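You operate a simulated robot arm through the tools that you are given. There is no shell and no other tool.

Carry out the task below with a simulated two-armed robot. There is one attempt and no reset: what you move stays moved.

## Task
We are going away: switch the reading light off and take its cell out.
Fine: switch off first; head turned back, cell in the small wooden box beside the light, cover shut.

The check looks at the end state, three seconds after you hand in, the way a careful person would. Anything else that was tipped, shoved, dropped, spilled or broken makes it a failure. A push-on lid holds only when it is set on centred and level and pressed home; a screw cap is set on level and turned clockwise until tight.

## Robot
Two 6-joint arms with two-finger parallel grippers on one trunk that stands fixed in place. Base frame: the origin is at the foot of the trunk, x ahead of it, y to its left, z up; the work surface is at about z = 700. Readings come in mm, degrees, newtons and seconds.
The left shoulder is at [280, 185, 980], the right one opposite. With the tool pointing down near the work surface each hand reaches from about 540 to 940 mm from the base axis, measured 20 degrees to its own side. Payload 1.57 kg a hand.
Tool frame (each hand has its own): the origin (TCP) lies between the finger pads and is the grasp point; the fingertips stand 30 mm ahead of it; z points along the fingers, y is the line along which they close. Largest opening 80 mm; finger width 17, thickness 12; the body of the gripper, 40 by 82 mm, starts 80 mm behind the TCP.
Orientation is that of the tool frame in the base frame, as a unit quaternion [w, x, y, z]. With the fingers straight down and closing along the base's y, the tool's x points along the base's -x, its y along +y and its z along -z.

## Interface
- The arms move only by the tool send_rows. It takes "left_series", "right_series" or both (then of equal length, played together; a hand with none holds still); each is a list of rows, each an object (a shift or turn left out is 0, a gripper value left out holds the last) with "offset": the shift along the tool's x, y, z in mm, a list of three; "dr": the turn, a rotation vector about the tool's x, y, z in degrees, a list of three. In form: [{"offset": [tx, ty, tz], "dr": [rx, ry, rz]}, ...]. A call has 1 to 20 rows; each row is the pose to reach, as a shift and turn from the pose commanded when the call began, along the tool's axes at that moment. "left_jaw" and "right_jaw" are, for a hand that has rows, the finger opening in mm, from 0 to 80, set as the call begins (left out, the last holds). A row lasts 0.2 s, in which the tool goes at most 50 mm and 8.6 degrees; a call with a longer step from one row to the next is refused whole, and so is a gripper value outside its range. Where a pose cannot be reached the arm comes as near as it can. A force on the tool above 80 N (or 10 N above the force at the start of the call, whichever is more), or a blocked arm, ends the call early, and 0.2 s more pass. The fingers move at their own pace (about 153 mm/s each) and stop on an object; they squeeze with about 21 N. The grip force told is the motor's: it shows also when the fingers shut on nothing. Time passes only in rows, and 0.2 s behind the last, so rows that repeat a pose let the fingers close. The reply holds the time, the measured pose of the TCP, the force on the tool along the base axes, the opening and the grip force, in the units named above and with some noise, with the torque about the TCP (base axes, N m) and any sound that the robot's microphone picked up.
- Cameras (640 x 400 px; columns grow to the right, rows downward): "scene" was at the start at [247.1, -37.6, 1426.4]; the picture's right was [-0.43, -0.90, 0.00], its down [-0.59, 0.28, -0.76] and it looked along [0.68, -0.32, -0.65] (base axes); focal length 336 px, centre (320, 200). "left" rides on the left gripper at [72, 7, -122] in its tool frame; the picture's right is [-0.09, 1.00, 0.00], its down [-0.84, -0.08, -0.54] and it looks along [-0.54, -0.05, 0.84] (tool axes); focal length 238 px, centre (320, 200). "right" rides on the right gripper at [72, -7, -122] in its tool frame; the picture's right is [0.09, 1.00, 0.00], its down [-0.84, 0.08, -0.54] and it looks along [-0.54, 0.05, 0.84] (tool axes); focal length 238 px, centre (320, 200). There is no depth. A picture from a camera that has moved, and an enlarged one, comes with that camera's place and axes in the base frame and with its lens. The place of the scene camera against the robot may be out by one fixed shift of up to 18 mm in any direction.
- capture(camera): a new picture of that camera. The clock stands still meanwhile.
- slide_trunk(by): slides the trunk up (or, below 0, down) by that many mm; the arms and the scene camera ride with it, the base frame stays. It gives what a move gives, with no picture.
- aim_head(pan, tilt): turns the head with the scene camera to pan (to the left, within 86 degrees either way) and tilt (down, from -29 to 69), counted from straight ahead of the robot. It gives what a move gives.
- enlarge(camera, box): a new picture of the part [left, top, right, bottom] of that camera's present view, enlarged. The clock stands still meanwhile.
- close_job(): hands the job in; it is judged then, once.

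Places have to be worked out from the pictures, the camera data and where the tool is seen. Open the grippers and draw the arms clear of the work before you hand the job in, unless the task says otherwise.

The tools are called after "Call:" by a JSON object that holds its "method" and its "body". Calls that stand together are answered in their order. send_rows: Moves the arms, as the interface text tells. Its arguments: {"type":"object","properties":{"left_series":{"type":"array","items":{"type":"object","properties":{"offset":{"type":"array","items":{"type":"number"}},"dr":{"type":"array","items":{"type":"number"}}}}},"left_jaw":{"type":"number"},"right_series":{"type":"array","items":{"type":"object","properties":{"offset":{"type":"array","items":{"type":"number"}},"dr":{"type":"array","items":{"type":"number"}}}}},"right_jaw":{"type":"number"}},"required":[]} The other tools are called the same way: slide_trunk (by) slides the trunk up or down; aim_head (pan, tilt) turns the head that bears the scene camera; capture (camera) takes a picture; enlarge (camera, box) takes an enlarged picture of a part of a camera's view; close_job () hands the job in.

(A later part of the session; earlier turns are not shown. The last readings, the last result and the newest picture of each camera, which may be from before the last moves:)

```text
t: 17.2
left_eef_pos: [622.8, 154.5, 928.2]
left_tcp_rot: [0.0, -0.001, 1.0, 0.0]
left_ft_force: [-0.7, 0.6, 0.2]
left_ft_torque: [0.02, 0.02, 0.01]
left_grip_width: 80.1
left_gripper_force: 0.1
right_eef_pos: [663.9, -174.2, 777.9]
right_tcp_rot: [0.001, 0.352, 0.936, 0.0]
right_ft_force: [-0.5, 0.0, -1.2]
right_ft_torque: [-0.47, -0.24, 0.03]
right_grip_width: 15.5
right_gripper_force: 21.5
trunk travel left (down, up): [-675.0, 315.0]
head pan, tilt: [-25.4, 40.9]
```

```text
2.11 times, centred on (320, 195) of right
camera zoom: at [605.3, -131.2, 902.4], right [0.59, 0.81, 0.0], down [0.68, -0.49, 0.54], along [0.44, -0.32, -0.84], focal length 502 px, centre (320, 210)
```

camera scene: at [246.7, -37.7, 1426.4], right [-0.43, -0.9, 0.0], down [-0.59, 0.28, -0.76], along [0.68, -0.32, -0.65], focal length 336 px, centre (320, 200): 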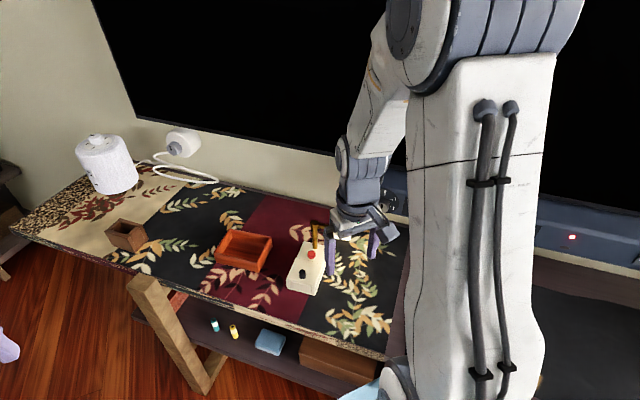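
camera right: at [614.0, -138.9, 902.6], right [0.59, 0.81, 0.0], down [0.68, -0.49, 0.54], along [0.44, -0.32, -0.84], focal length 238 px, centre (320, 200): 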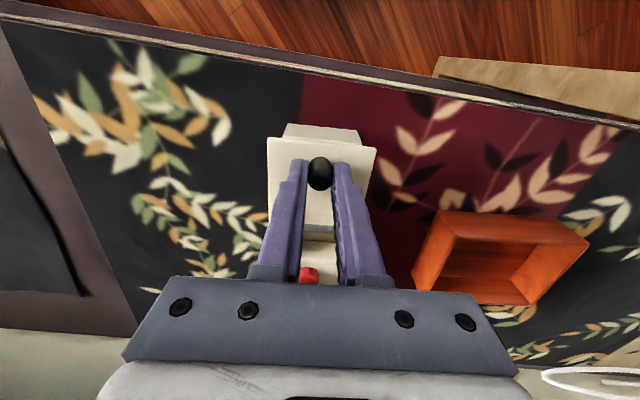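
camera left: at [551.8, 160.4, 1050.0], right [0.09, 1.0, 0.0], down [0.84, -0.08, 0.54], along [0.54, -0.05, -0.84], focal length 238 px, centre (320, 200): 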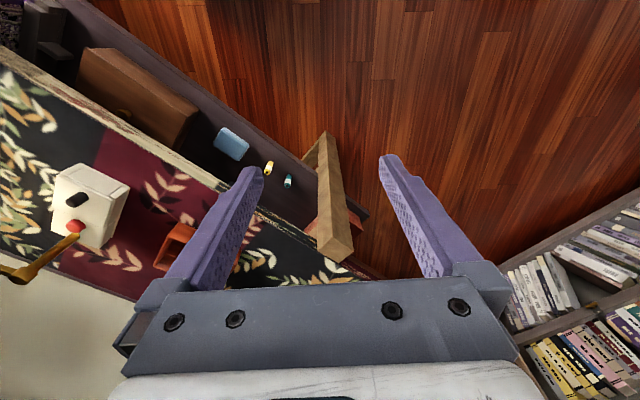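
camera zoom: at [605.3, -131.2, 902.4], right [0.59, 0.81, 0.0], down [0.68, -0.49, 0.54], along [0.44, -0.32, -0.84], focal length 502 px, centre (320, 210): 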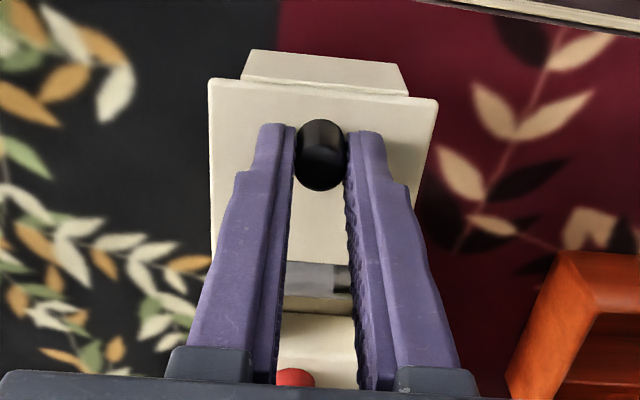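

The cell lies across the compartment (pale body, dark end). Before letting go of the cover I'll check that it is held in its track by pressing it down 1.5 mm at the overhang.

Call:
{"method": "send_rows", "body": {"right_series": [{"offset": [0, 0, 0.8]}, {"offset": [0, 0, 1.5]}]}}

Call:
{"method": "enlarge", "body": {"camera": "right", "box": [240, 100, 400, 290]}}

```text
t: 17.8
left_eef_pos: [622.7, 154.0, 928.3]
left_tcp_rot: [0.0, 0.0, 1.0, 0.0]
left_ft_force: [0.0, -0.8, 0.2]
left_ft_torque: [-0.02, 0.01, 0.0]
left_grip_width: 80.2
left_gripper_force: 0.1
right_eef_pos: [663.6, -172.8, 776.9]
right_tcp_rot: [-0.001, 0.354, 0.935, -0.001]
right_ft_force: [0.8, 0.0, 0.0]
right_ft_torque: [-0.58, -0.33, 0.0]
right_grip_width: 15.6
right_gripper_force: 20.8
trunk travel left (down, up): [-675.0, 315.0]
head pan, tilt: [-25.4, 40.9]
```

```text
2.11 times, centred on (320, 195) of right
camera zoom: at [604.8, -130.6, 900.6], right [0.59, 0.81, 0.0], down [0.68, -0.49, 0.54], along [0.44, -0.32, -0.84], focal length 502 px, centre (320, 210)
```

zoom: 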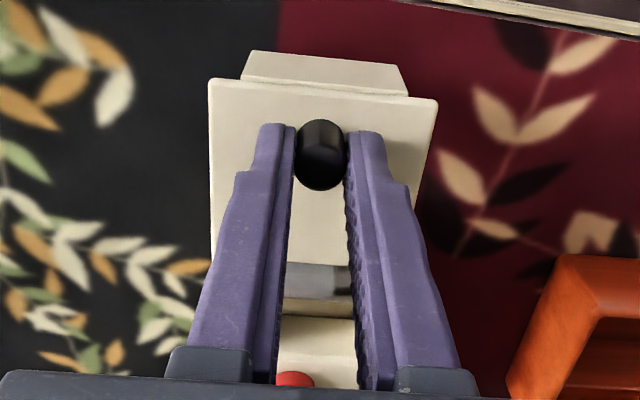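

No vertical force appeared, so the cover may not be captive. I'll look closely at the cover's edge against the side walls.

Call:
{"method": "enlarge", "body": {"camera": "scene", "box": [290, 255, 345, 310]}}

Call:
{"method": "capture", "body": {"camera": "left"}}

```text
7.27 times, centred on (318, 282) of scene
camera zoom: at [247.1, -37.6, 1426.4], right [-0.43, -0.9, 0.0], down [-0.59, 0.28, -0.76], along [0.68, -0.32, -0.65], focal length 2441 px, centre (338, -400)
```

zoom: 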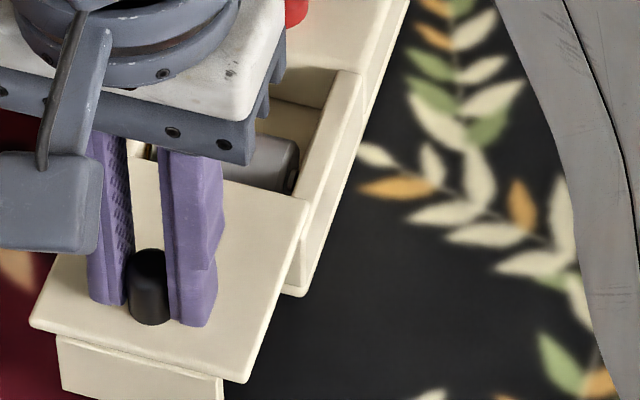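

```text
taken
camera left: at [551.8, 160.6, 1050.3], right [0.09, 1.0, 0.0], down [0.84, -0.08, 0.54], along [0.54, -0.05, -0.84], focal length 238 px, centre (320, 200)
```

left: 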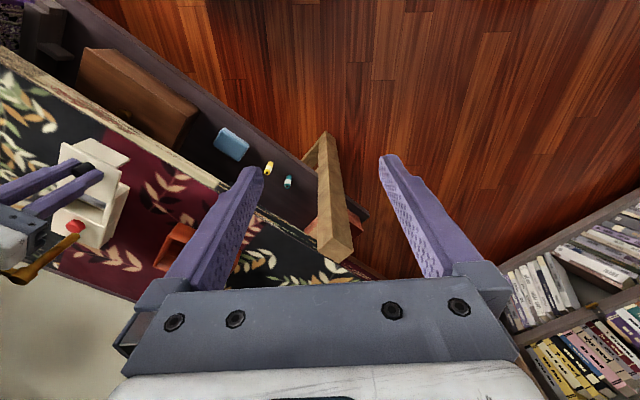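

The cover looks like a plate resting on the walls with a hanging front panel. I'll lift 3 mm to see whether it lifts free or is held.

Call:
{"method": "send_rows", "body": {"right_series": [{"offset": [0, 0, -1]}, {"offset": [0, 0, -2]}, {"offset": [0, 0, -3]}, {"offset": [0, 0, -4]}]}}

Call:
{"method": "enlarge", "body": {"camera": "scene", "box": [290, 255, 345, 310]}}

Call:
{"method": "enlarge", "body": {"camera": "left", "box": [30, 120, 150, 280]}}

```text
t: 18.8
left_eef_pos: [623.4, 153.0, 927.7]
left_tcp_rot: [0.0, 0.0, 1.0, 0.001]
left_ft_force: [0.1, 0.0, -0.4]
left_ft_torque: [0.0, 0.02, 0.01]
left_grip_width: 80.0
left_gripper_force: 0.0
right_eef_pos: [664.8, -174.7, 780.1]
right_tcp_rot: [0.0, 0.352, 0.936, 0.0]
right_ft_force: [0.6, -0.1, -0.2]
right_ft_torque: [0.44, 0.25, 0.04]
right_grip_width: 15.3
right_gripper_force: 21.0
trunk travel left (down, up): [-675.0, 315.0]
head pan, tilt: [-25.4, 40.9]
```

```text
7.27 times, centred on (318, 282) of scene
camera zoom: at [247.3, -37.7, 1426.3], right [-0.43, -0.9, 0.0], down [-0.59, 0.28, -0.76], along [0.68, -0.32, -0.65], focal length 2441 px, centre (338, -400)
```

zoom: 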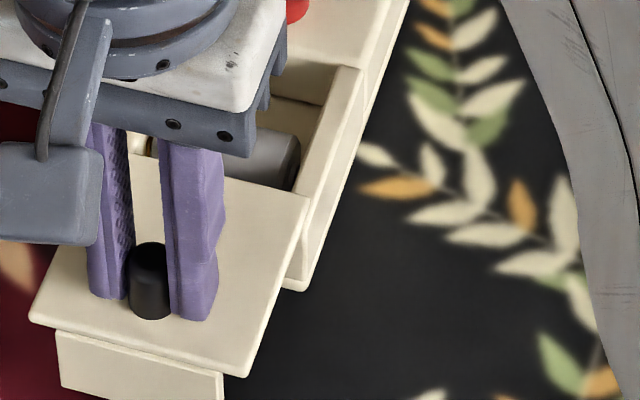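

```text
2.50 times, centred on (90, 200) of left
camera zoom: at [552.0, 160.4, 1050.2], right [0.09, 1.0, 0.0], down [0.84, -0.08, 0.54], along [0.54, -0.05, -0.84], focal length 596 px, centre (895, 200)
```

zoom: 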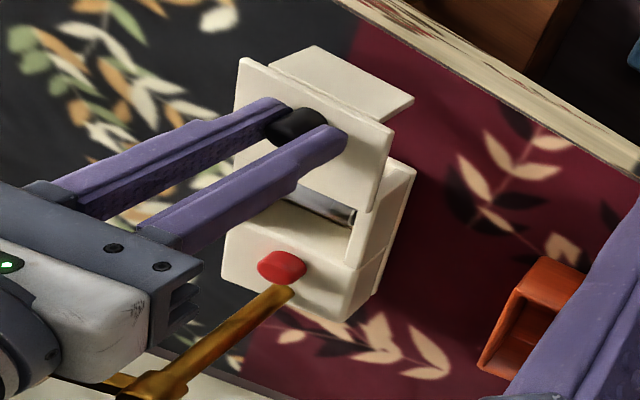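

Lifting raised the body's front corner along with the cover, so the cover is captive in its track. I'll lower back down and open the fingers only slightly around the knob to confirm the cover stays level.

Call:
{"method": "send_rows", "body": {"right_series": [{"offset": [0, 0, 1]}, {"offset": [0, 0, 2]}, {"offset": [0, 0, 3]}]}}

Call:
{"method": "send_rows", "body": {"right_series": [{"offset": [0, 0, 0]}, {"offset": [0, 0, 0]}], "right_jaw": 22}}

Call:
{"method": "enlarge", "body": {"camera": "scene", "box": [290, 255, 345, 310]}}

Call:
{"method": "enlarge", "body": {"camera": "left", "box": [30, 120, 150, 280]}}

```text
t: 19.6
left_eef_pos: [623.2, 153.2, 928.0]
left_tcp_rot: [0.0, -0.001, 1.0, -0.001]
left_ft_force: [-0.1, -0.5, -0.4]
left_ft_torque: [0.0, -0.02, -0.01]
left_grip_width: 80.1
left_gripper_force: 0.0
right_eef_pos: [664.2, -173.3, 778.6]
right_tcp_rot: [0.0, 0.353, 0.936, 0.0]
right_ft_force: [0.1, 0.1, 0.4]
right_ft_torque: [-0.54, -0.35, 0.04]
right_grip_width: 15.2
right_gripper_force: 20.6
trunk travel left (down, up): [-675.0, 315.0]
head pan, tilt: [-25.4, 40.9]
```

```text
t: 20.2
left_eef_pos: [623.4, 153.9, 929.0]
left_tcp_rot: [0.0, 0.001, 1.0, 0.0]
left_ft_force: [-0.5, 0.2, 0.6]
left_ft_torque: [0.01, 0.0, 0.05]
left_grip_width: 80.0
left_gripper_force: 0.1
right_eef_pos: [663.5, -173.7, 777.4]
right_tcp_rot: [0.0, 0.354, 0.935, 0.0]
right_ft_force: [0.3, -0.9, 0.6]
right_ft_torque: [0.0, 0.02, -0.01]
right_grip_width: 22.0
right_gripper_force: 0.1
trunk travel left (down, up): [-675.0, 315.0]
head pan, tilt: [-25.4, 40.9]
```

```text
7.27 times, centred on (318, 282) of scene
camera zoom: at [247.1, -37.6, 1426.4], right [-0.43, -0.9, 0.0], down [-0.59, 0.28, -0.76], along [0.68, -0.32, -0.65], focal length 2441 px, centre (338, -400)
```

zoom: 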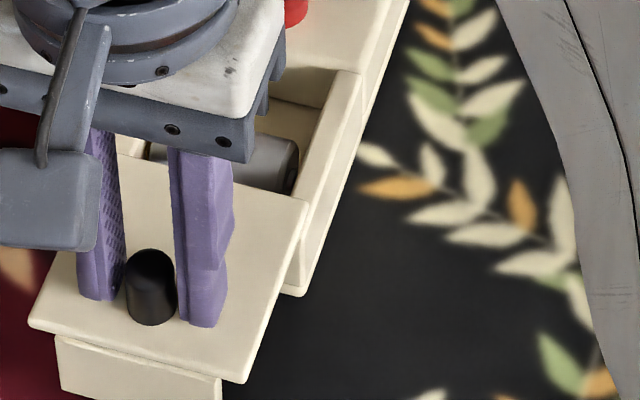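

```text
2.50 times, centred on (90, 200) of left
camera zoom: at [551.8, 160.5, 1050.3], right [0.09, 1.0, 0.0], down [0.84, -0.08, 0.54], along [0.54, -0.05, -0.84], focal length 596 px, centre (895, 200)
```

zoom: 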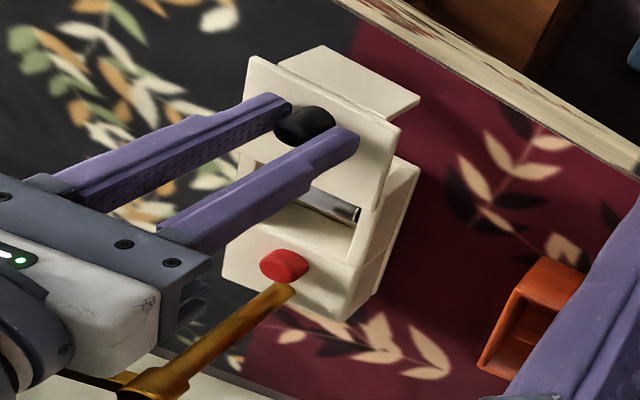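

The cover stays level on its own, so it is captive. I'll open wider, lift straight off and look into the compartment from above.

Call:
{"method": "send_rows", "body": {"right_series": [{"offset": [0, 0, 0]}, {"offset": [0, 0, -25]}, {"offset": [0, 0, -60]}, {"offset": [0, 0, -100]}, {"offset": [0, 0, -130]}], "right_jaw": 40}}

Call:
{"method": "capture", "body": {"camera": "right"}}

Call:
{"method": "enlarge", "body": {"camera": "scene", "box": [270, 215, 370, 305]}}

```text
t: 21.4
left_eef_pos: [622.8, 152.9, 927.2]
left_tcp_rot: [0.0, 0.0, 1.0, 0.0]
left_ft_force: [0.3, -1.0, 0.7]
left_ft_torque: [-0.02, 0.0, 0.0]
left_grip_width: 79.9
left_gripper_force: 0.1
right_eef_pos: [665.6, -172.7, 907.3]
right_tcp_rot: [-0.001, 0.352, 0.936, 0.0]
right_ft_force: [0.6, -0.4, 0.3]
right_ft_torque: [0.0, 0.02, -0.03]
right_grip_width: 39.9
right_gripper_force: 0.0
trunk travel left (down, up): [-675.0, 315.0]
head pan, tilt: [-25.4, 40.9]
```

```text
taken
camera right: at [606.2, -129.7, 1031.8], right [0.59, 0.81, 0.0], down [0.68, -0.49, 0.54], along [0.44, -0.32, -0.84], focal length 238 px, centre (320, 200)
```

right: 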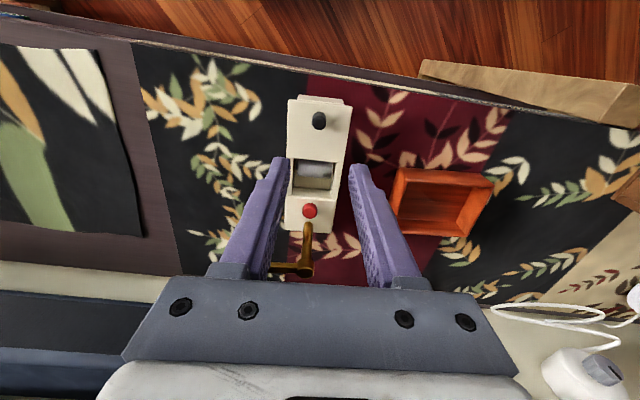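

```text
4.44 times, centred on (320, 260) of scene
camera zoom: at [247.2, -37.6, 1426.3], right [-0.43, -0.9, 0.0], down [-0.59, 0.28, -0.76], along [0.68, -0.32, -0.65], focal length 1492 px, centre (320, -67)
```

zoom: 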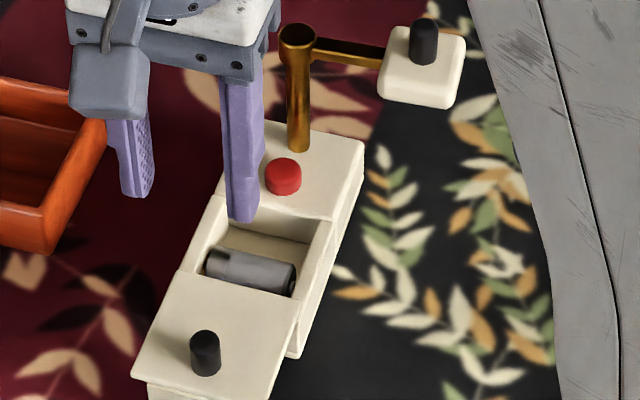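

The cell lies across the compartment, close to the cover's rear edge. I'll zoom in to judge the clearances.

Call:
{"method": "enlarge", "body": {"camera": "right", "box": [280, 90, 360, 240]}}

Call:
{"method": "enlarge", "body": {"camera": "scene", "box": [290, 245, 350, 300]}}

```text
2.67 times, centred on (320, 165) of right
camera zoom: at [606.2, -129.7, 1031.8], right [0.59, 0.81, 0.0], down [0.68, -0.49, 0.54], along [0.44, -0.32, -0.84], focal length 636 px, centre (320, 293)
```

zoom: 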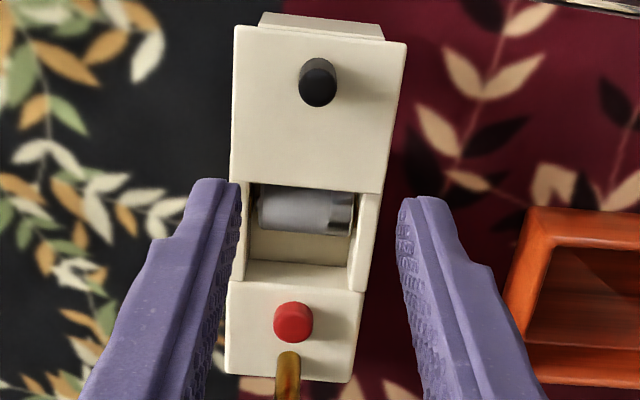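

```text
7.27 times, centred on (320, 272) of scene
camera zoom: at [247.2, -37.6, 1426.3], right [-0.43, -0.9, 0.0], down [-0.59, 0.28, -0.76], along [0.68, -0.32, -0.65], focal length 2441 px, centre (320, -327)
```

zoom: 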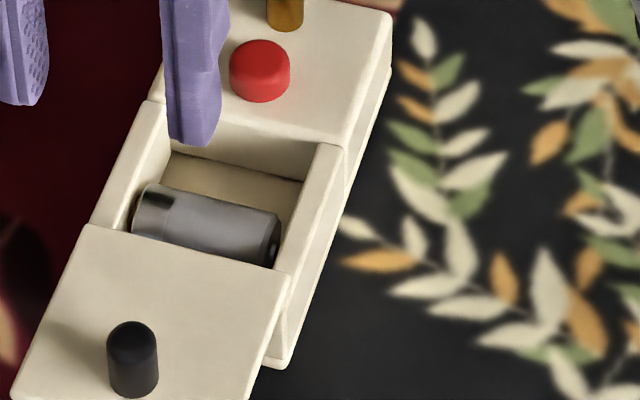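

The cell centre is about 33 mm from the seam and the cover edge at 58 mm, which leaves too little room for the front finger. I'll regrip the knob and pull the cover further.

Call:
{"method": "send_rows", "body": {"right_series": [{"offset": [0, 0, 40]}, {"offset": [0, 0, 80]}, {"offset": [0, 0, 110]}, {"offset": [0, 0, 127]}]}}

Call:
{"method": "send_rows", "body": {"right_series": [{"offset": [0, 0, 0]}, {"offset": [0, 0, 0]}, {"offset": [0, 0, 0]}], "right_jaw": 0}}

Call:
{"method": "send_rows", "body": {"right_series": [{"offset": [3, 0, 0]}, {"offset": [6, 0, 0]}, {"offset": [9, 0, 0]}]}}

Call:
{"method": "enlarge", "body": {"camera": "scene", "box": [270, 215, 370, 315]}}

```text
t: 22.4
left_eef_pos: [622.2, 153.8, 928.7]
left_tcp_rot: [0.001, -0.001, 1.0, 0.0]
left_ft_force: [0.0, 0.1, -1.0]
left_ft_torque: [0.04, 0.03, 0.02]
left_grip_width: 79.8
left_gripper_force: 0.2
right_eef_pos: [665.1, -171.8, 783.1]
right_tcp_rot: [0.0, 0.353, 0.936, 0.0]
right_ft_force: [0.0, -0.8, 0.1]
right_ft_torque: [0.02, 0.0, 0.0]
right_grip_width: 39.8
right_gripper_force: 0.0
trunk travel left (down, up): [-675.0, 315.0]
head pan, tilt: [-25.4, 40.9]
```

```text
t: 23.2
left_eef_pos: [622.7, 154.6, 927.6]
left_tcp_rot: [0.0, 0.0, 1.0, 0.0]
left_ft_force: [0.5, -0.2, -1.1]
left_ft_torque: [-0.03, 0.0, 0.01]
left_grip_width: 80.2
left_gripper_force: 0.1
right_eef_pos: [664.0, -172.1, 782.7]
right_tcp_rot: [0.0, 0.353, 0.936, 0.0]
right_ft_force: [-1.6, -1.5, -0.3]
right_ft_torque: [0.13, 0.04, -0.06]
right_grip_width: 15.5
right_gripper_force: 20.5
trunk travel left (down, up): [-675.0, 315.0]
head pan, tilt: [-25.4, 40.9]
```

```text
t: 24.0
left_eef_pos: [623.1, 153.4, 928.5]
left_tcp_rot: [0.0, -0.001, 1.0, 0.0]
left_ft_force: [0.3, 0.5, 0.7]
left_ft_torque: [0.01, -0.04, -0.02]
left_grip_width: 80.0
left_gripper_force: 0.0
right_eef_pos: [658.8, -167.1, 782.0]
right_tcp_rot: [0.003, 0.352, 0.936, 0.002]
right_ft_force: [0.8, 2.7, 14.1]
right_ft_torque: [-0.06, 0.07, 0.01]
right_grip_width: 15.0
right_gripper_force: 21.0
trunk travel left (down, up): [-675.0, 315.0]
head pan, tilt: [-25.4, 40.9]
```

```text
4.00 times, centred on (320, 265) of scene
camera zoom: at [246.7, -37.4, 1426.7], right [-0.43, -0.9, 0.0], down [-0.59, 0.28, -0.76], along [0.68, -0.32, -0.65], focal length 1343 px, centre (320, -60)
```

zoom: 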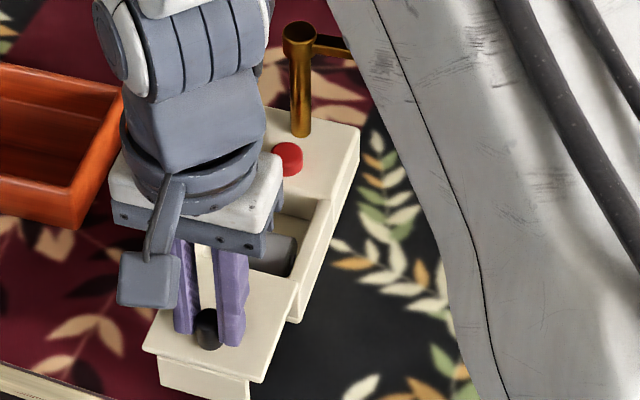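

The cover moved about 7–9 mm more and some force built up, so it is near its stop. I'll release, lift and look.

Call:
{"method": "send_rows", "body": {"right_series": [{"offset": [0, 0, 0]}, {"offset": [0, 0, -1]}, {"offset": [0, 0, -25]}, {"offset": [0, 0, -65]}, {"offset": [0, 0, -105]}, {"offset": [0, 0, -125]}], "right_jaw": 40}}

Call:
{"method": "enlarge", "body": {"camera": "right", "box": [260, 70, 380, 250]}}

Call:
{"method": "enlarge", "body": {"camera": "scene", "box": [280, 235, 360, 315]}}

```text
t: 25.4
left_eef_pos: [622.9, 154.6, 928.4]
left_tcp_rot: [0.0, 0.0, 1.0, 0.0]
left_ft_force: [-0.4, -0.8, 0.5]
left_ft_torque: [-0.03, 0.03, 0.0]
left_grip_width: 80.1
left_gripper_force: 0.1
right_eef_pos: [656.3, -166.8, 905.2]
right_tcp_rot: [-0.001, 0.352, 0.936, 0.001]
right_ft_force: [0.0, -0.8, 0.8]
right_ft_torque: [-0.02, 0.02, -0.01]
right_grip_width: 39.9
right_gripper_force: 0.1
trunk travel left (down, up): [-675.0, 315.0]
head pan, tilt: [-25.4, 40.9]
```

```text
2.22 times, centred on (320, 160) of right
camera zoom: at [597.9, -123.2, 1030.0], right [0.59, 0.81, 0.0], down [0.68, -0.49, 0.54], along [0.44, -0.32, -0.84], focal length 530 px, centre (320, 289)
```

zoom: 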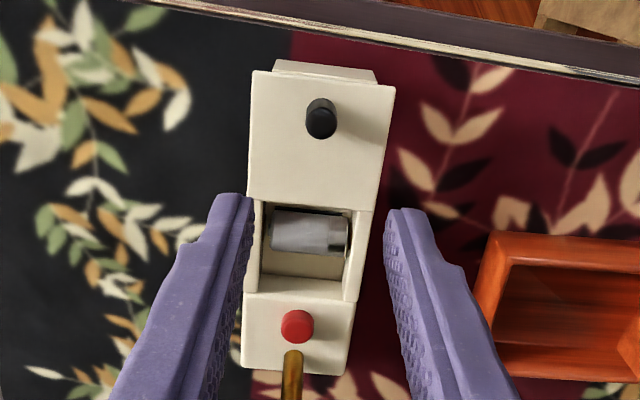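

```text
5.00 times, centred on (320, 275) of scene
camera zoom: at [247.1, -37.6, 1426.3], right [-0.43, -0.9, 0.0], down [-0.59, 0.28, -0.76], along [0.68, -0.32, -0.65], focal length 1678 px, centre (320, -175)
```

zoom: 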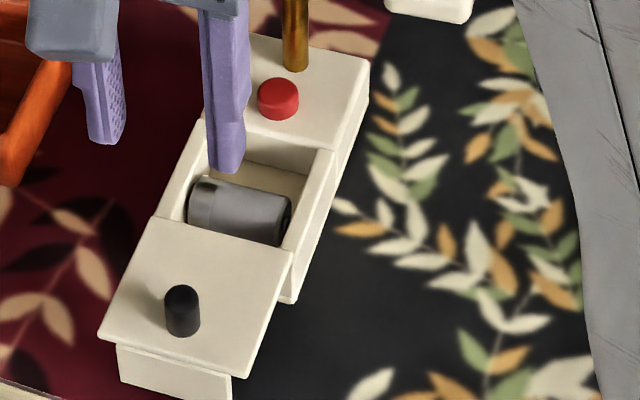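

The cell is now fully exposed: roughly 26 mm across and 50 mm long, centred near (718, -221). I'll turn the hand 90° so the jaws close across the cell, and hover above it for a close look.

Call:
{"method": "send_rows", "body": {"right_series": [{"offset": [-8, 0, 0], "dr": [0, 0, -8]}, {"offset": [-16, 0, 0], "dr": [0, 0, -16]}, {"offset": [-24, 0, 0], "dr": [0, 0, -24]}, {"offset": [-32, 0, 0], "dr": [0, 0, -32]}, {"offset": [-40, 0, 0], "dr": [0, 0, -40]}, {"offset": [-48, 0, 0], "dr": [0, 0, -48]}, {"offset": [-56, 0, 0], "dr": [0, 0, -56]}, {"offset": [-64, -1, 0], "dr": [0, 0, -64]}, {"offset": [-72, -1, 0], "dr": [0, 0, -72]}, {"offset": [-78, -1, 0], "dr": [0, 0, -80]}, {"offset": [-82, -1, 0], "dr": [0, 0, -88]}, {"offset": [-82, -1, 0], "dr": [0, 0, -90]}, {"offset": [-82, -1, 25], "dr": [0, 0, -90]}, {"offset": [-82, -1, 45], "dr": [0, 0, -90]}], "right_jaw": 50}}

Call:
{"method": "capture", "body": {"camera": "right"}}

Call:
{"method": "enlarge", "body": {"camera": "scene", "box": [260, 205, 370, 315]}}

```text
t: 28.4
left_eef_pos: [622.7, 152.7, 927.8]
left_tcp_rot: [0.0, 0.0, 1.0, 0.001]
left_ft_force: [0.1, 0.6, -0.1]
left_ft_torque: [-0.04, -0.01, -0.03]
left_grip_width: 79.7
left_gripper_force: 0.0
right_eef_pos: [718.0, -223.6, 861.2]
right_tcp_rot: [0.0, -0.412, 0.911, 0.0]
right_ft_force: [-0.5, 0.0, -0.9]
right_ft_torque: [0.0, -0.01, 0.03]
right_grip_width: 50.0
right_gripper_force: 0.0
trunk travel left (down, up): [-675.0, 315.0]
head pan, tilt: [-25.4, 40.9]
```

```text
taken
camera right: at [673.5, -281.8, 985.3], right [-0.81, 0.59, 0.0], down [0.49, 0.68, 0.54], along [0.32, 0.44, -0.84], focal length 238 px, centre (320, 200)
```

right: 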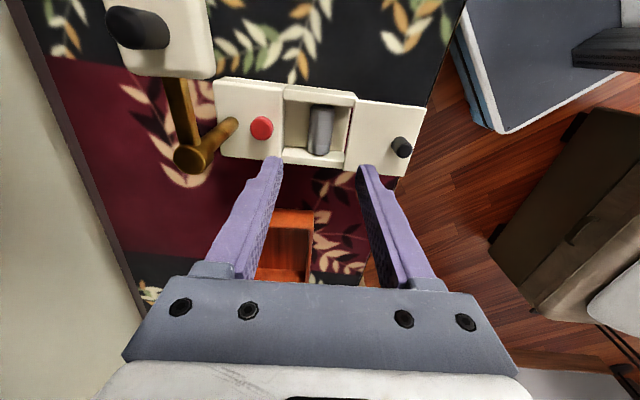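

```text
3.64 times, centred on (315, 260) of scene
camera zoom: at [247.0, -37.6, 1426.4], right [-0.43, -0.9, 0.0], down [-0.59, 0.28, -0.76], along [0.68, -0.32, -0.65], focal length 1221 px, centre (338, -18)
```

zoom: 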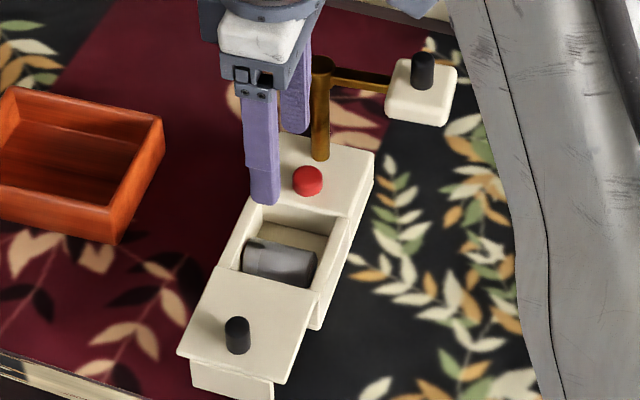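

Call:
{"method": "enlarge", "body": {"camera": "right", "box": [210, 70, 430, 200]}}

```text
2.91 times, centred on (320, 135) of right
camera zoom: at [673.5, -281.8, 985.3], right [-0.81, 0.59, 0.0], down [0.49, 0.68, 0.54], along [0.32, 0.44, -0.84], focal length 693 px, centre (320, 389)
```

zoom: 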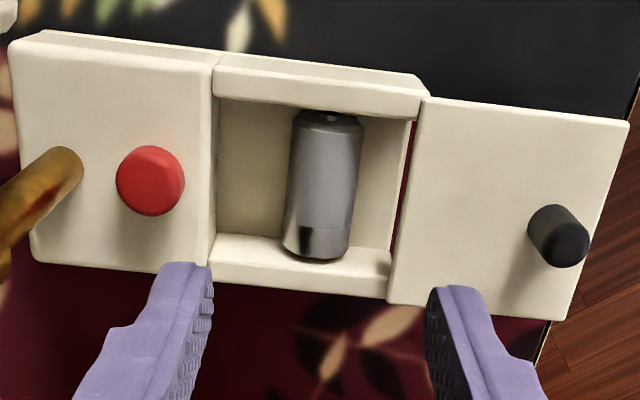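

The view shows the cell with clear floor behind it and about 15 mm between it and the cover edge. I'll set the jaws to 34 mm, biased slightly rearward so the front finger fits that gap, and descend to just above the walls.

Call:
{"method": "send_rows", "body": {"right_series": [{"offset": [-4.3, 1.1, 0], "dr": [0, 0, 1]}, {"offset": [-4.3, 1.1, 30], "dr": [0, 0, 1]}, {"offset": [-4.3, 1.1, 60], "dr": [0, 0, 1]}, {"offset": [-4.3, 1.1, 77], "dr": [0, 0, 1]}, {"offset": [-4.3, 1.1, 77], "dr": [0, 0, 1]}], "right_jaw": 34}}

Call:
{"method": "enlarge", "body": {"camera": "right", "box": [230, 60, 410, 200]}}

Call:
{"method": "enlarge", "body": {"camera": "scene", "box": [280, 235, 360, 315]}}

```text
t: 29.6
left_eef_pos: [622.5, 153.8, 929.0]
left_tcp_rot: [0.0, 0.0, 1.0, 0.0]
left_ft_force: [-0.1, -0.4, 0.1]
left_ft_torque: [-0.01, 0.01, -0.01]
left_grip_width: 80.0
left_gripper_force: 0.0
right_eef_pos: [721.0, -220.0, 784.4]
right_tcp_rot: [0.001, -0.403, 0.915, 0.0]
right_ft_force: [0.1, 0.0, 0.6]
right_ft_torque: [0.04, 0.03, 0.0]
right_grip_width: 34.1
right_gripper_force: 0.0
trunk travel left (down, up): [-675.0, 315.0]
head pan, tilt: [-25.4, 40.9]
```

```text
2.86 times, centred on (320, 130) of right
camera zoom: at [676.4, -276.4, 907.0], right [-0.8, 0.6, 0.0], down [0.51, 0.67, 0.54], along [0.33, 0.43, -0.84], focal length 681 px, centre (320, 400)
```

zoom: 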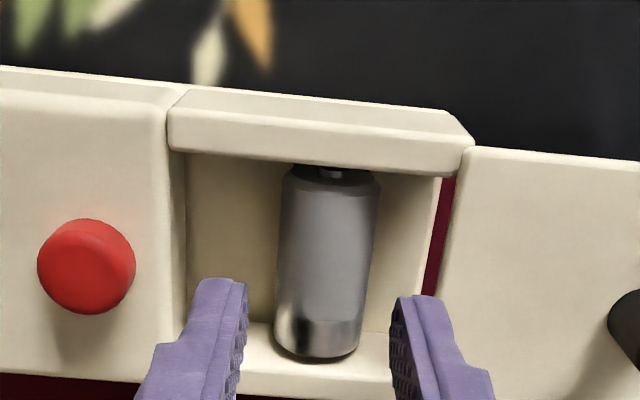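

```text
5.00 times, centred on (320, 275) of scene
camera zoom: at [247.2, -37.7, 1426.3], right [-0.43, -0.9, 0.0], down [-0.59, 0.28, -0.76], along [0.68, -0.32, -0.65], focal length 1678 px, centre (320, -175)
```

zoom: 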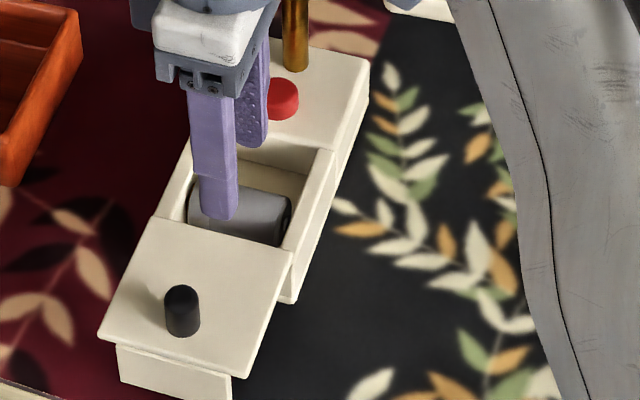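

The slot between cell and cover edge is only about 13 mm at present. I'll narrow the jaw to 29 mm, shift 3.5 mm rearward so the front finger clears the cover by about 2.5 mm, and lower partway.

Call:
{"method": "send_rows", "body": {"right_series": [{"offset": [0, -3.5, 0]}, {"offset": [0, -3.5, 0]}, {"offset": [0, -3.5, 8]}, {"offset": [0, -3.5, 14]}], "right_jaw": 29}}

Call:
{"method": "enlarge", "body": {"camera": "right", "box": [230, 60, 410, 200]}}

Call:
{"method": "enlarge", "body": {"camera": "scene", "box": [285, 245, 345, 305]}}

```text
t: 30.6
left_eef_pos: [623.1, 153.0, 927.2]
left_tcp_rot: [0.0, 0.0, 1.0, 0.0]
left_ft_force: [0.2, -1.4, 0.3]
left_ft_torque: [-0.02, -0.01, -0.01]
left_grip_width: 79.8
left_gripper_force: 0.0
right_eef_pos: [723.5, -220.0, 769.4]
right_tcp_rot: [-0.001, -0.403, 0.915, 0.0]
right_ft_force: [0.0, -0.3, 0.0]
right_ft_torque: [0.01, 0.0, 0.02]
right_grip_width: 28.9
right_gripper_force: 0.0
trunk travel left (down, up): [-675.0, 315.0]
head pan, tilt: [-25.4, 40.9]
```

```text
2.86 times, centred on (320, 130) of right
camera zoom: at [678.2, -277.1, 894.0], right [-0.8, 0.6, 0.0], down [0.51, 0.67, 0.54], along [0.33, 0.43, -0.84], focal length 681 px, centre (320, 400)
```

zoom: 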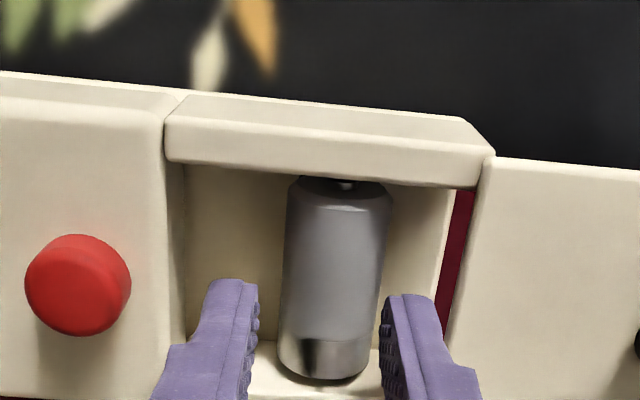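

```text
6.67 times, centred on (315, 275) of scene
camera zoom: at [247.0, -37.6, 1426.4], right [-0.43, -0.9, 0.0], down [-0.59, 0.28, -0.76], along [0.68, -0.32, -0.65], focal length 2238 px, centre (353, -300)
```

zoom: 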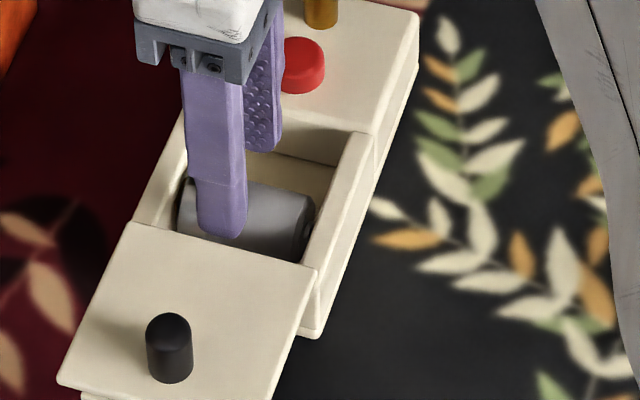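

The front finger is clear of the cover edge. Continuing slowly down to about cell-axis height, watching force.

Call:
{"method": "send_rows", "body": {"right_series": [{"offset": [0, 0, 5]}, {"offset": [0, 0, 10]}, {"offset": [0, 0, 14]}, {"offset": [0, 0, 17]}]}}

Call:
{"method": "enlarge", "body": {"camera": "right", "box": [230, 60, 410, 200]}}

```text
t: 31.6
left_eef_pos: [622.9, 153.6, 928.0]
left_tcp_rot: [0.0, 0.0, 1.0, 0.0]
left_ft_force: [1.0, 1.2, 0.0]
left_ft_torque: [0.0, 0.01, -0.01]
left_grip_width: 79.8
left_gripper_force: 0.1
right_eef_pos: [722.5, -219.8, 753.5]
right_tcp_rot: [-0.001, -0.404, 0.915, 0.0]
right_ft_force: [-0.1, 1.1, 0.2]
right_ft_torque: [0.04, 0.01, -0.01]
right_grip_width: 29.5
right_gripper_force: 0.1
trunk travel left (down, up): [-675.0, 315.0]
head pan, tilt: [-25.4, 40.9]
```

```text
2.86 times, centred on (320, 130) of right
camera zoom: at [678.2, -277.4, 876.5], right [-0.8, 0.6, 0.0], down [0.51, 0.67, 0.54], along [0.33, 0.43, -0.84], focal length 681 px, centre (320, 400)
```

zoom: 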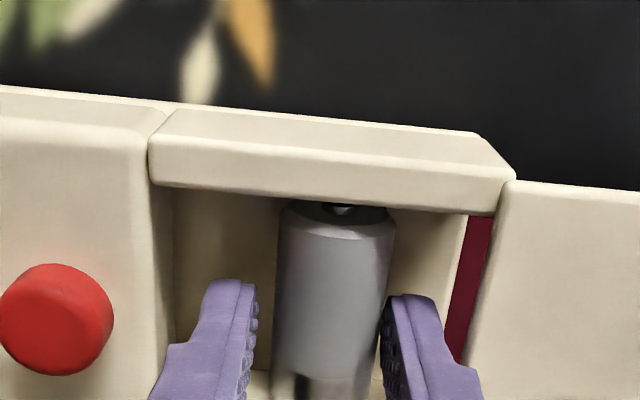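

The fingers are alongside the cell with no contact force. A little deeper, then close on it.

Call:
{"method": "send_rows", "body": {"right_series": [{"offset": [0, -0.5, 4]}, {"offset": [0, -0.5, 8]}]}}

Call:
{"method": "send_rows", "body": {"right_series": [{"offset": [0, 0, 0]}, {"offset": [0, 0, 0]}, {"offset": [0, 0, 0]}], "right_jaw": 10}}

Call:
{"method": "enlarge", "body": {"camera": "right", "box": [230, 60, 410, 200]}}

```text
t: 32.2
left_eef_pos: [621.4, 153.2, 928.7]
left_tcp_rot: [0.0, 0.0, 1.0, 0.0]
left_ft_force: [0.1, -0.5, -0.1]
left_ft_torque: [0.0, -0.01, 0.0]
left_grip_width: 79.9
left_gripper_force: 0.0
right_eef_pos: [722.9, -222.6, 745.1]
right_tcp_rot: [0.0, -0.405, 0.914, 0.0]
right_ft_force: [-1.3, 1.9, 1.3]
right_ft_torque: [0.08, 0.07, 0.02]
right_grip_width: 31.6
right_gripper_force: 1.0
trunk travel left (down, up): [-675.0, 315.0]
head pan, tilt: [-25.4, 40.9]
```

```text
t: 33.0
left_eef_pos: [621.8, 154.2, 928.9]
left_tcp_rot: [0.001, -0.001, 1.0, 0.0]
left_ft_force: [0.8, -0.1, 0.8]
left_ft_torque: [0.02, -0.01, -0.03]
left_grip_width: 80.0
left_gripper_force: 0.1
right_eef_pos: [723.0, -221.2, 744.5]
right_tcp_rot: [0.0, -0.403, 0.915, 0.001]
right_ft_force: [-11.6, 8.0, 5.8]
right_ft_torque: [0.19, 0.37, -0.02]
right_grip_width: 25.3
right_gripper_force: 20.9
trunk travel left (down, up): [-675.0, 315.0]
head pan, tilt: [-25.4, 40.9]
```

```text
2.86 times, centred on (320, 130) of right
camera zoom: at [678.1, -278.8, 869.2], right [-0.8, 0.6, 0.0], down [0.51, 0.67, 0.54], along [0.33, 0.43, -0.84], focal length 681 px, centre (320, 400)
```

zoom: 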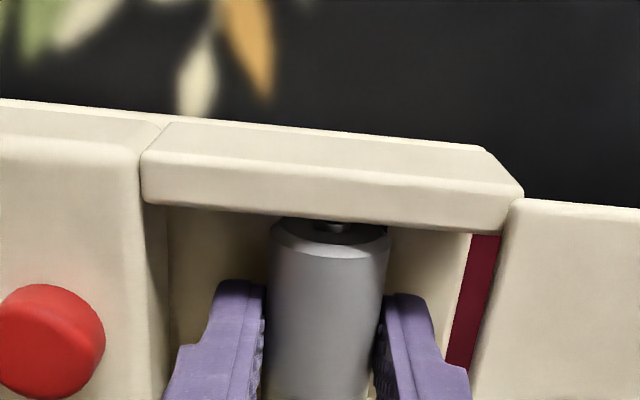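

Gripped at 25.3 mm, with about 14 N sideways load toward the front, meaning the cell sits slightly forward of my centre. I'll shift 2 mm forward to relieve it before lifting.

Call:
{"method": "send_rows", "body": {"right_series": [{"offset": [0, 1, 0]}, {"offset": [0, 2, 0]}, {"offset": [0, 2, 0]}]}}

Call:
{"method": "enlarge", "body": {"camera": "scene", "box": [270, 215, 370, 315]}}

```text
t: 33.8
left_eef_pos: [622.9, 153.6, 926.9]
left_tcp_rot: [0.001, 0.0, 1.0, -0.001]
left_ft_force: [0.7, 0.1, 0.6]
left_ft_torque: [-0.01, 0.02, 0.0]
left_grip_width: 80.0
left_gripper_force: 0.0
right_eef_pos: [722.5, -221.6, 745.9]
right_tcp_rot: [0.002, -0.404, 0.915, -0.002]
right_ft_force: [-1.4, -1.3, 1.9]
right_ft_torque: [-0.07, 0.06, 0.01]
right_grip_width: 25.1
right_gripper_force: 21.6
trunk travel left (down, up): [-675.0, 315.0]
head pan, tilt: [-25.4, 40.9]
```

```text
4.00 times, centred on (320, 265) of scene
camera zoom: at [247.1, -37.7, 1426.3], right [-0.43, -0.9, 0.0], down [-0.59, 0.28, -0.76], along [0.68, -0.32, -0.65], focal length 1343 px, centre (320, -60)
```

zoom: 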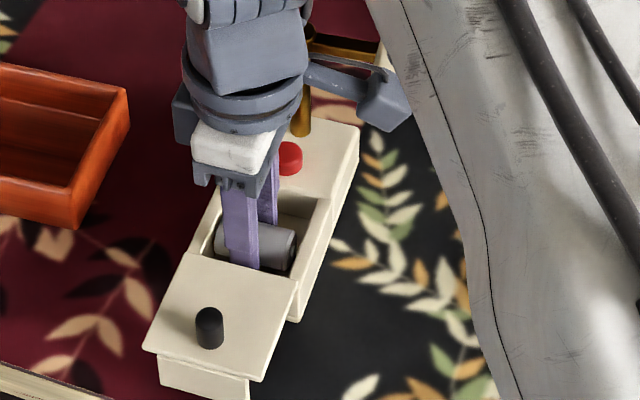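

The side load is gone and the body hasn't moved. Lifting the cell straight up, gently at first.

Call:
{"method": "send_rows", "body": {"right_series": [{"offset": [0, 0, -2]}, {"offset": [0, 0, -4]}, {"offset": [0, 0, -7]}, {"offset": [0, 0, -10]}]}}

Call:
{"method": "enlarge", "body": {"camera": "right", "box": [230, 60, 410, 200]}}

Call:
{"method": "enlarge", "body": {"camera": "scene", "box": [270, 215, 370, 315]}}

```text
t: 34.8
left_eef_pos: [622.3, 154.8, 928.3]
left_tcp_rot: [0.0, 0.0, 1.0, 0.0]
left_ft_force: [0.6, 0.6, 0.4]
left_ft_torque: [-0.04, -0.01, 0.02]
left_grip_width: 80.0
left_gripper_force: 0.1
right_eef_pos: [720.2, -220.2, 753.7]
right_tcp_rot: [0.0, -0.403, 0.915, 0.0]
right_ft_force: [0.2, -0.9, -0.1]
right_ft_torque: [0.0, 0.03, 0.01]
right_grip_width: 25.3
right_gripper_force: 21.0
trunk travel left (down, up): [-675.0, 315.0]
head pan, tilt: [-25.4, 40.9]
```

```text
2.86 times, centred on (320, 130) of right
camera zoom: at [677.3, -278.3, 878.4], right [-0.8, 0.6, 0.0], down [0.51, 0.67, 0.54], along [0.33, 0.43, -0.84], focal length 681 px, centre (320, 400)
```

zoom: 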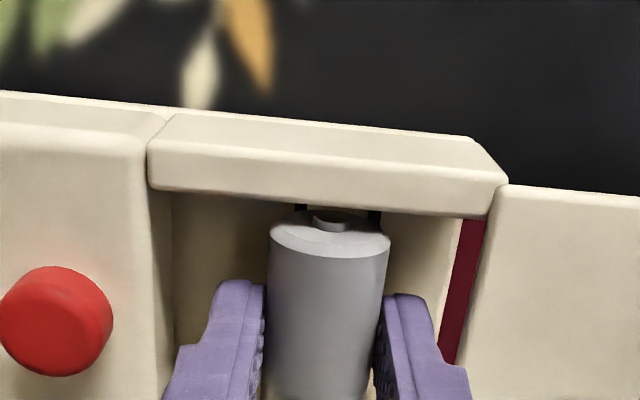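

```text
4.00 times, centred on (320, 265) of scene
camera zoom: at [247.1, -37.6, 1426.3], right [-0.43, -0.9, 0.0], down [-0.59, 0.28, -0.76], along [0.68, -0.32, -0.65], focal length 1343 px, centre (320, -60)
```

zoom: 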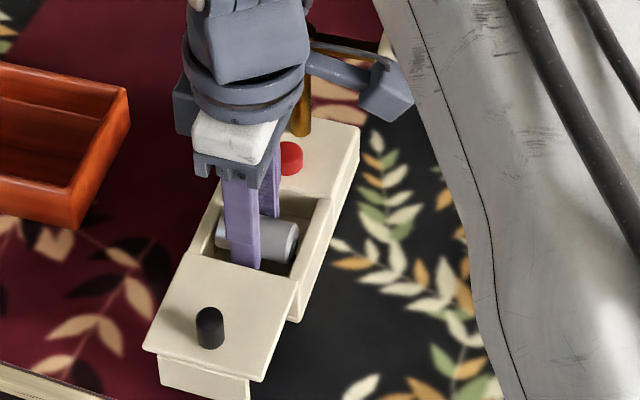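

The cell comes free cleanly. I'll raise it well clear and look for the box location from there.

Call:
{"method": "send_rows", "body": {"right_series": [{"offset": [0, 0, -20]}, {"offset": [0, 0, -50]}, {"offset": [0, 0, -80]}, {"offset": [0, 0, -110]}, {"offset": [-20, 0, -130]}, {"offset": [-45, 0, -130]}]}}

Call:
{"method": "capture", "body": {"camera": "right"}}

Call:
{"method": "capture", "body": {"camera": "scene"}}

```text
t: 36.2
left_eef_pos: [622.1, 152.7, 928.0]
left_tcp_rot: [0.0, 0.0, 1.0, 0.0]
left_ft_force: [0.3, -0.4, 0.9]
left_ft_torque: [0.03, -0.01, -0.01]
left_grip_width: 80.0
left_gripper_force: 0.1
right_eef_pos: [751.0, -183.5, 885.3]
right_tcp_rot: [0.0, -0.403, 0.915, 0.001]
right_ft_force: [-0.4, 0.1, -0.4]
right_ft_torque: [0.0, 0.01, -0.04]
right_grip_width: 25.2
right_gripper_force: 21.0
trunk travel left (down, up): [-675.0, 315.0]
head pan, tilt: [-25.4, 40.9]
```

```text
taken
camera right: at [707.2, -241.4, 1009.2], right [-0.8, 0.6, 0.0], down [0.51, 0.67, 0.54], along [0.33, 0.43, -0.84], focal length 238 px, centre (320, 200)
```

right: 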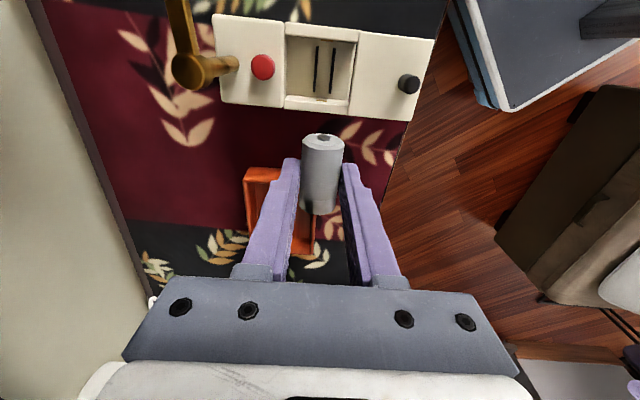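

```text
taken
camera scene: at [246.9, -37.8, 1426.4], right [-0.43, -0.9, 0.0], down [-0.59, 0.28, -0.76], along [0.68, -0.32, -0.65], focal length 336 px, centre (320, 200)
```

scene: 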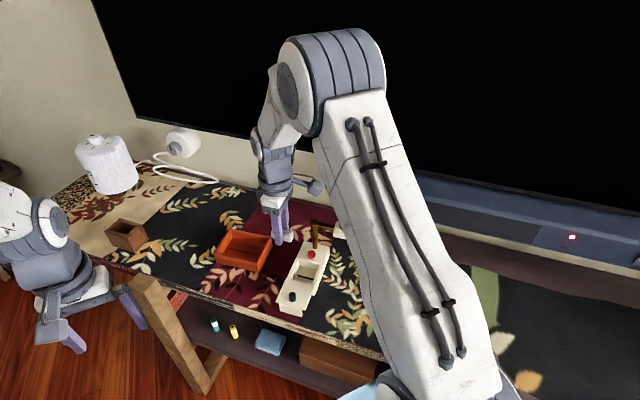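

Two ribs in the compartment explain the snug seat. I judge the box centre at about (871, -103), 38 mm high, long side parallel to the cell. I'll carry the cell over it at height.

Call:
{"method": "send_rows", "body": {"right_series": [{"offset": [-34, -8.5, 0]}, {"offset": [-68, -17, 0]}, {"offset": [-102, -25.5, 0]}, {"offset": [-136, -34, 0]}, {"offset": [-136, -34, 20]}]}}

Call:
{"method": "capture", "body": {"camera": "right"}}

Call:
{"method": "enlarge", "body": {"camera": "scene", "box": [190, 190, 350, 310]}}

```text
t: 37.4
left_eef_pos: [622.7, 154.2, 927.8]
left_tcp_rot: [0.0, 0.0, 1.0, 0.0]
left_ft_force: [0.5, -0.6, 0.6]
left_ft_torque: [0.0, 0.03, 0.0]
left_grip_width: 79.7
left_gripper_force: 0.1
right_eef_pos: [867.3, -107.6, 865.9]
right_tcp_rot: [0.001, -0.404, 0.915, 0.0]
right_ft_force: [-0.4, -0.3, -1.0]
right_ft_torque: [-0.05, 0.02, 0.0]
right_grip_width: 25.4
right_gripper_force: 20.9
trunk travel left (down, up): [-675.0, 315.0]
head pan, tilt: [-25.4, 40.9]
```

```text
taken
camera right: at [824.6, -165.4, 989.7], right [-0.8, 0.6, 0.0], down [0.51, 0.67, 0.54], along [0.33, 0.43, -0.84], focal length 238 px, centre (320, 200)
```

right: 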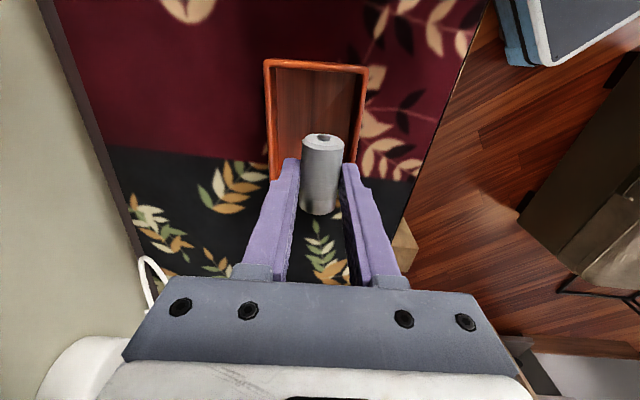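

```text
3.33 times, centred on (270, 250) of scene
camera zoom: at [247.1, -37.5, 1426.4], right [-0.43, -0.9, 0.0], down [-0.59, 0.28, -0.76], along [0.68, -0.32, -0.65], focal length 1119 px, centre (487, 33)
```

zoom: 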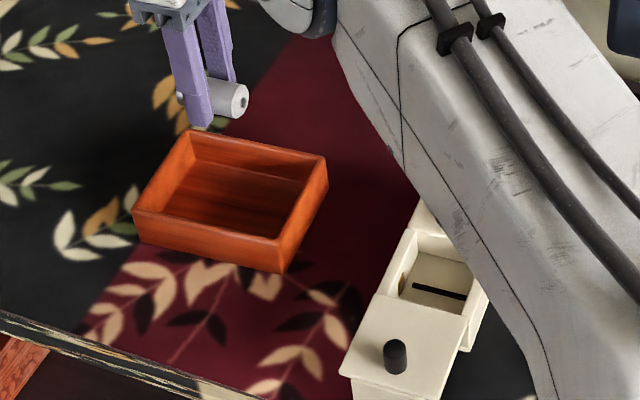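

The hand is over the box centre (about (873, -108) by this view). Lowering the cell into the box with a check before the floor.

Call:
{"method": "send_rows", "body": {"right_series": [{"offset": [0, -3, 25]}, {"offset": [0, -3, 50]}, {"offset": [0, -3, 75]}]}}

Call:
{"method": "capture", "body": {"camera": "right"}}

Call:
{"method": "enlarge", "body": {"camera": "scene", "box": [190, 190, 350, 310]}}

```text
t: 38.2
left_eef_pos: [623.2, 153.2, 927.7]
left_tcp_rot: [0.0, 0.0, 1.0, -0.001]
left_ft_force: [0.1, 0.0, -0.3]
left_ft_torque: [0.0, -0.02, 0.0]
left_grip_width: 80.0
left_gripper_force: 0.1
right_eef_pos: [871.2, -114.0, 791.1]
right_tcp_rot: [0.0, -0.404, 0.915, 0.0]
right_ft_force: [0.0, 0.2, -0.4]
right_ft_torque: [-0.03, -0.03, 0.03]
right_grip_width: 25.3
right_gripper_force: 21.4
trunk travel left (down, up): [-675.0, 315.0]
head pan, tilt: [-25.4, 40.9]
```

```text
taken
camera right: at [826.9, -171.0, 915.2], right [-0.8, 0.6, 0.0], down [0.51, 0.67, 0.54], along [0.33, 0.43, -0.84], focal length 238 px, centre (320, 200)
```

right: 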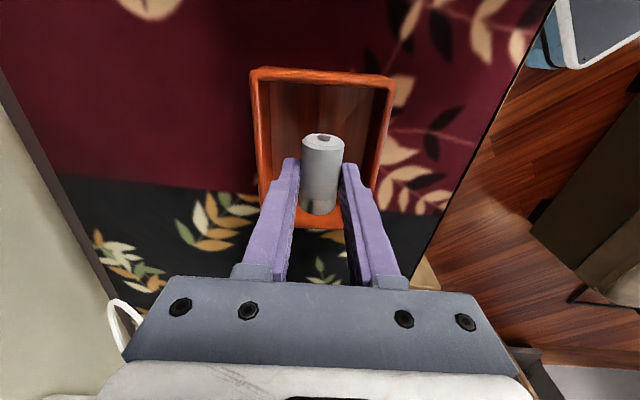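

```text
3.33 times, centred on (270, 250) of scene
camera zoom: at [247.0, -37.6, 1426.4], right [-0.43, -0.9, 0.0], down [-0.59, 0.28, -0.76], along [0.68, -0.32, -0.65], focal length 1119 px, centre (487, 33)
```

zoom: 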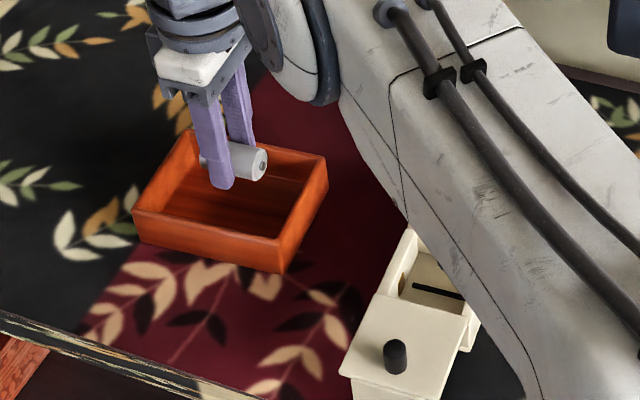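

The cell is centred inside the box outline. Lowering further, slowly near the floor.

Call:
{"method": "send_rows", "body": {"right_series": [{"offset": [0, 0, 15]}, {"offset": [0, 0, 28]}, {"offset": [0, 0, 36]}, {"offset": [0, 0, 39]}]}}

Call:
{"method": "enlarge", "body": {"camera": "scene", "box": [210, 200, 300, 280]}}

Call:
{"method": "enlarge", "body": {"camera": "right", "box": [220, 40, 420, 240]}}

```text
t: 39.2
left_eef_pos: [623.1, 154.3, 929.3]
left_tcp_rot: [0.0, 0.0, 1.0, 0.001]
left_ft_force: [-1.0, -0.3, -0.6]
left_ft_torque: [0.0, 0.0, 0.02]
left_grip_width: 80.2
left_gripper_force: 0.0
right_eef_pos: [870.9, -110.3, 751.6]
right_tcp_rot: [0.0, -0.405, 0.915, 0.0]
right_ft_force: [-0.4, 0.4, -0.6]
right_ft_torque: [0.01, -0.01, -0.02]
right_grip_width: 25.4
right_gripper_force: 21.0
trunk travel left (down, up): [-675.0, 315.0]
head pan, tilt: [-25.4, 40.9]
```

```text
5.00 times, centred on (255, 240) of scene
camera zoom: at [247.1, -37.6, 1426.4], right [-0.43, -0.9, 0.0], down [-0.59, 0.28, -0.76], along [0.68, -0.32, -0.65], focal length 1678 px, centre (645, 0)
```

zoom: 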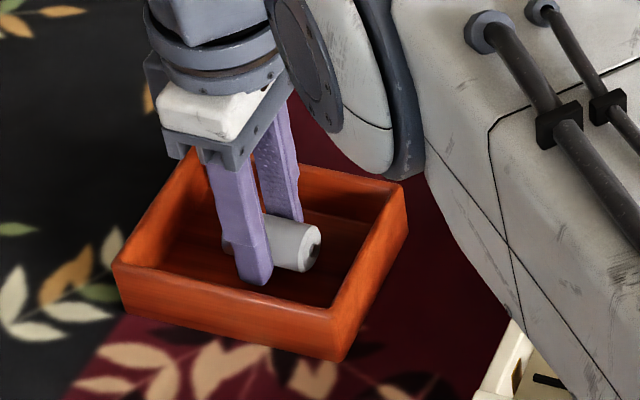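

```text
2.00 times, centred on (320, 140) of right
camera zoom: at [826.5, -168.2, 875.5], right [-0.8, 0.6, 0.0], down [0.51, 0.67, 0.54], along [0.33, 0.43, -0.84], focal length 477 px, centre (320, 320)
```

zoom: 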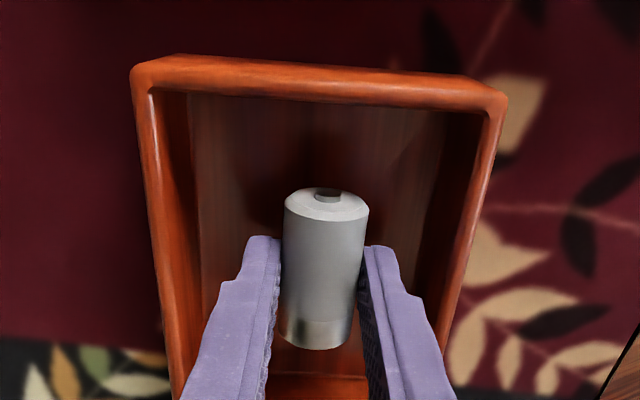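

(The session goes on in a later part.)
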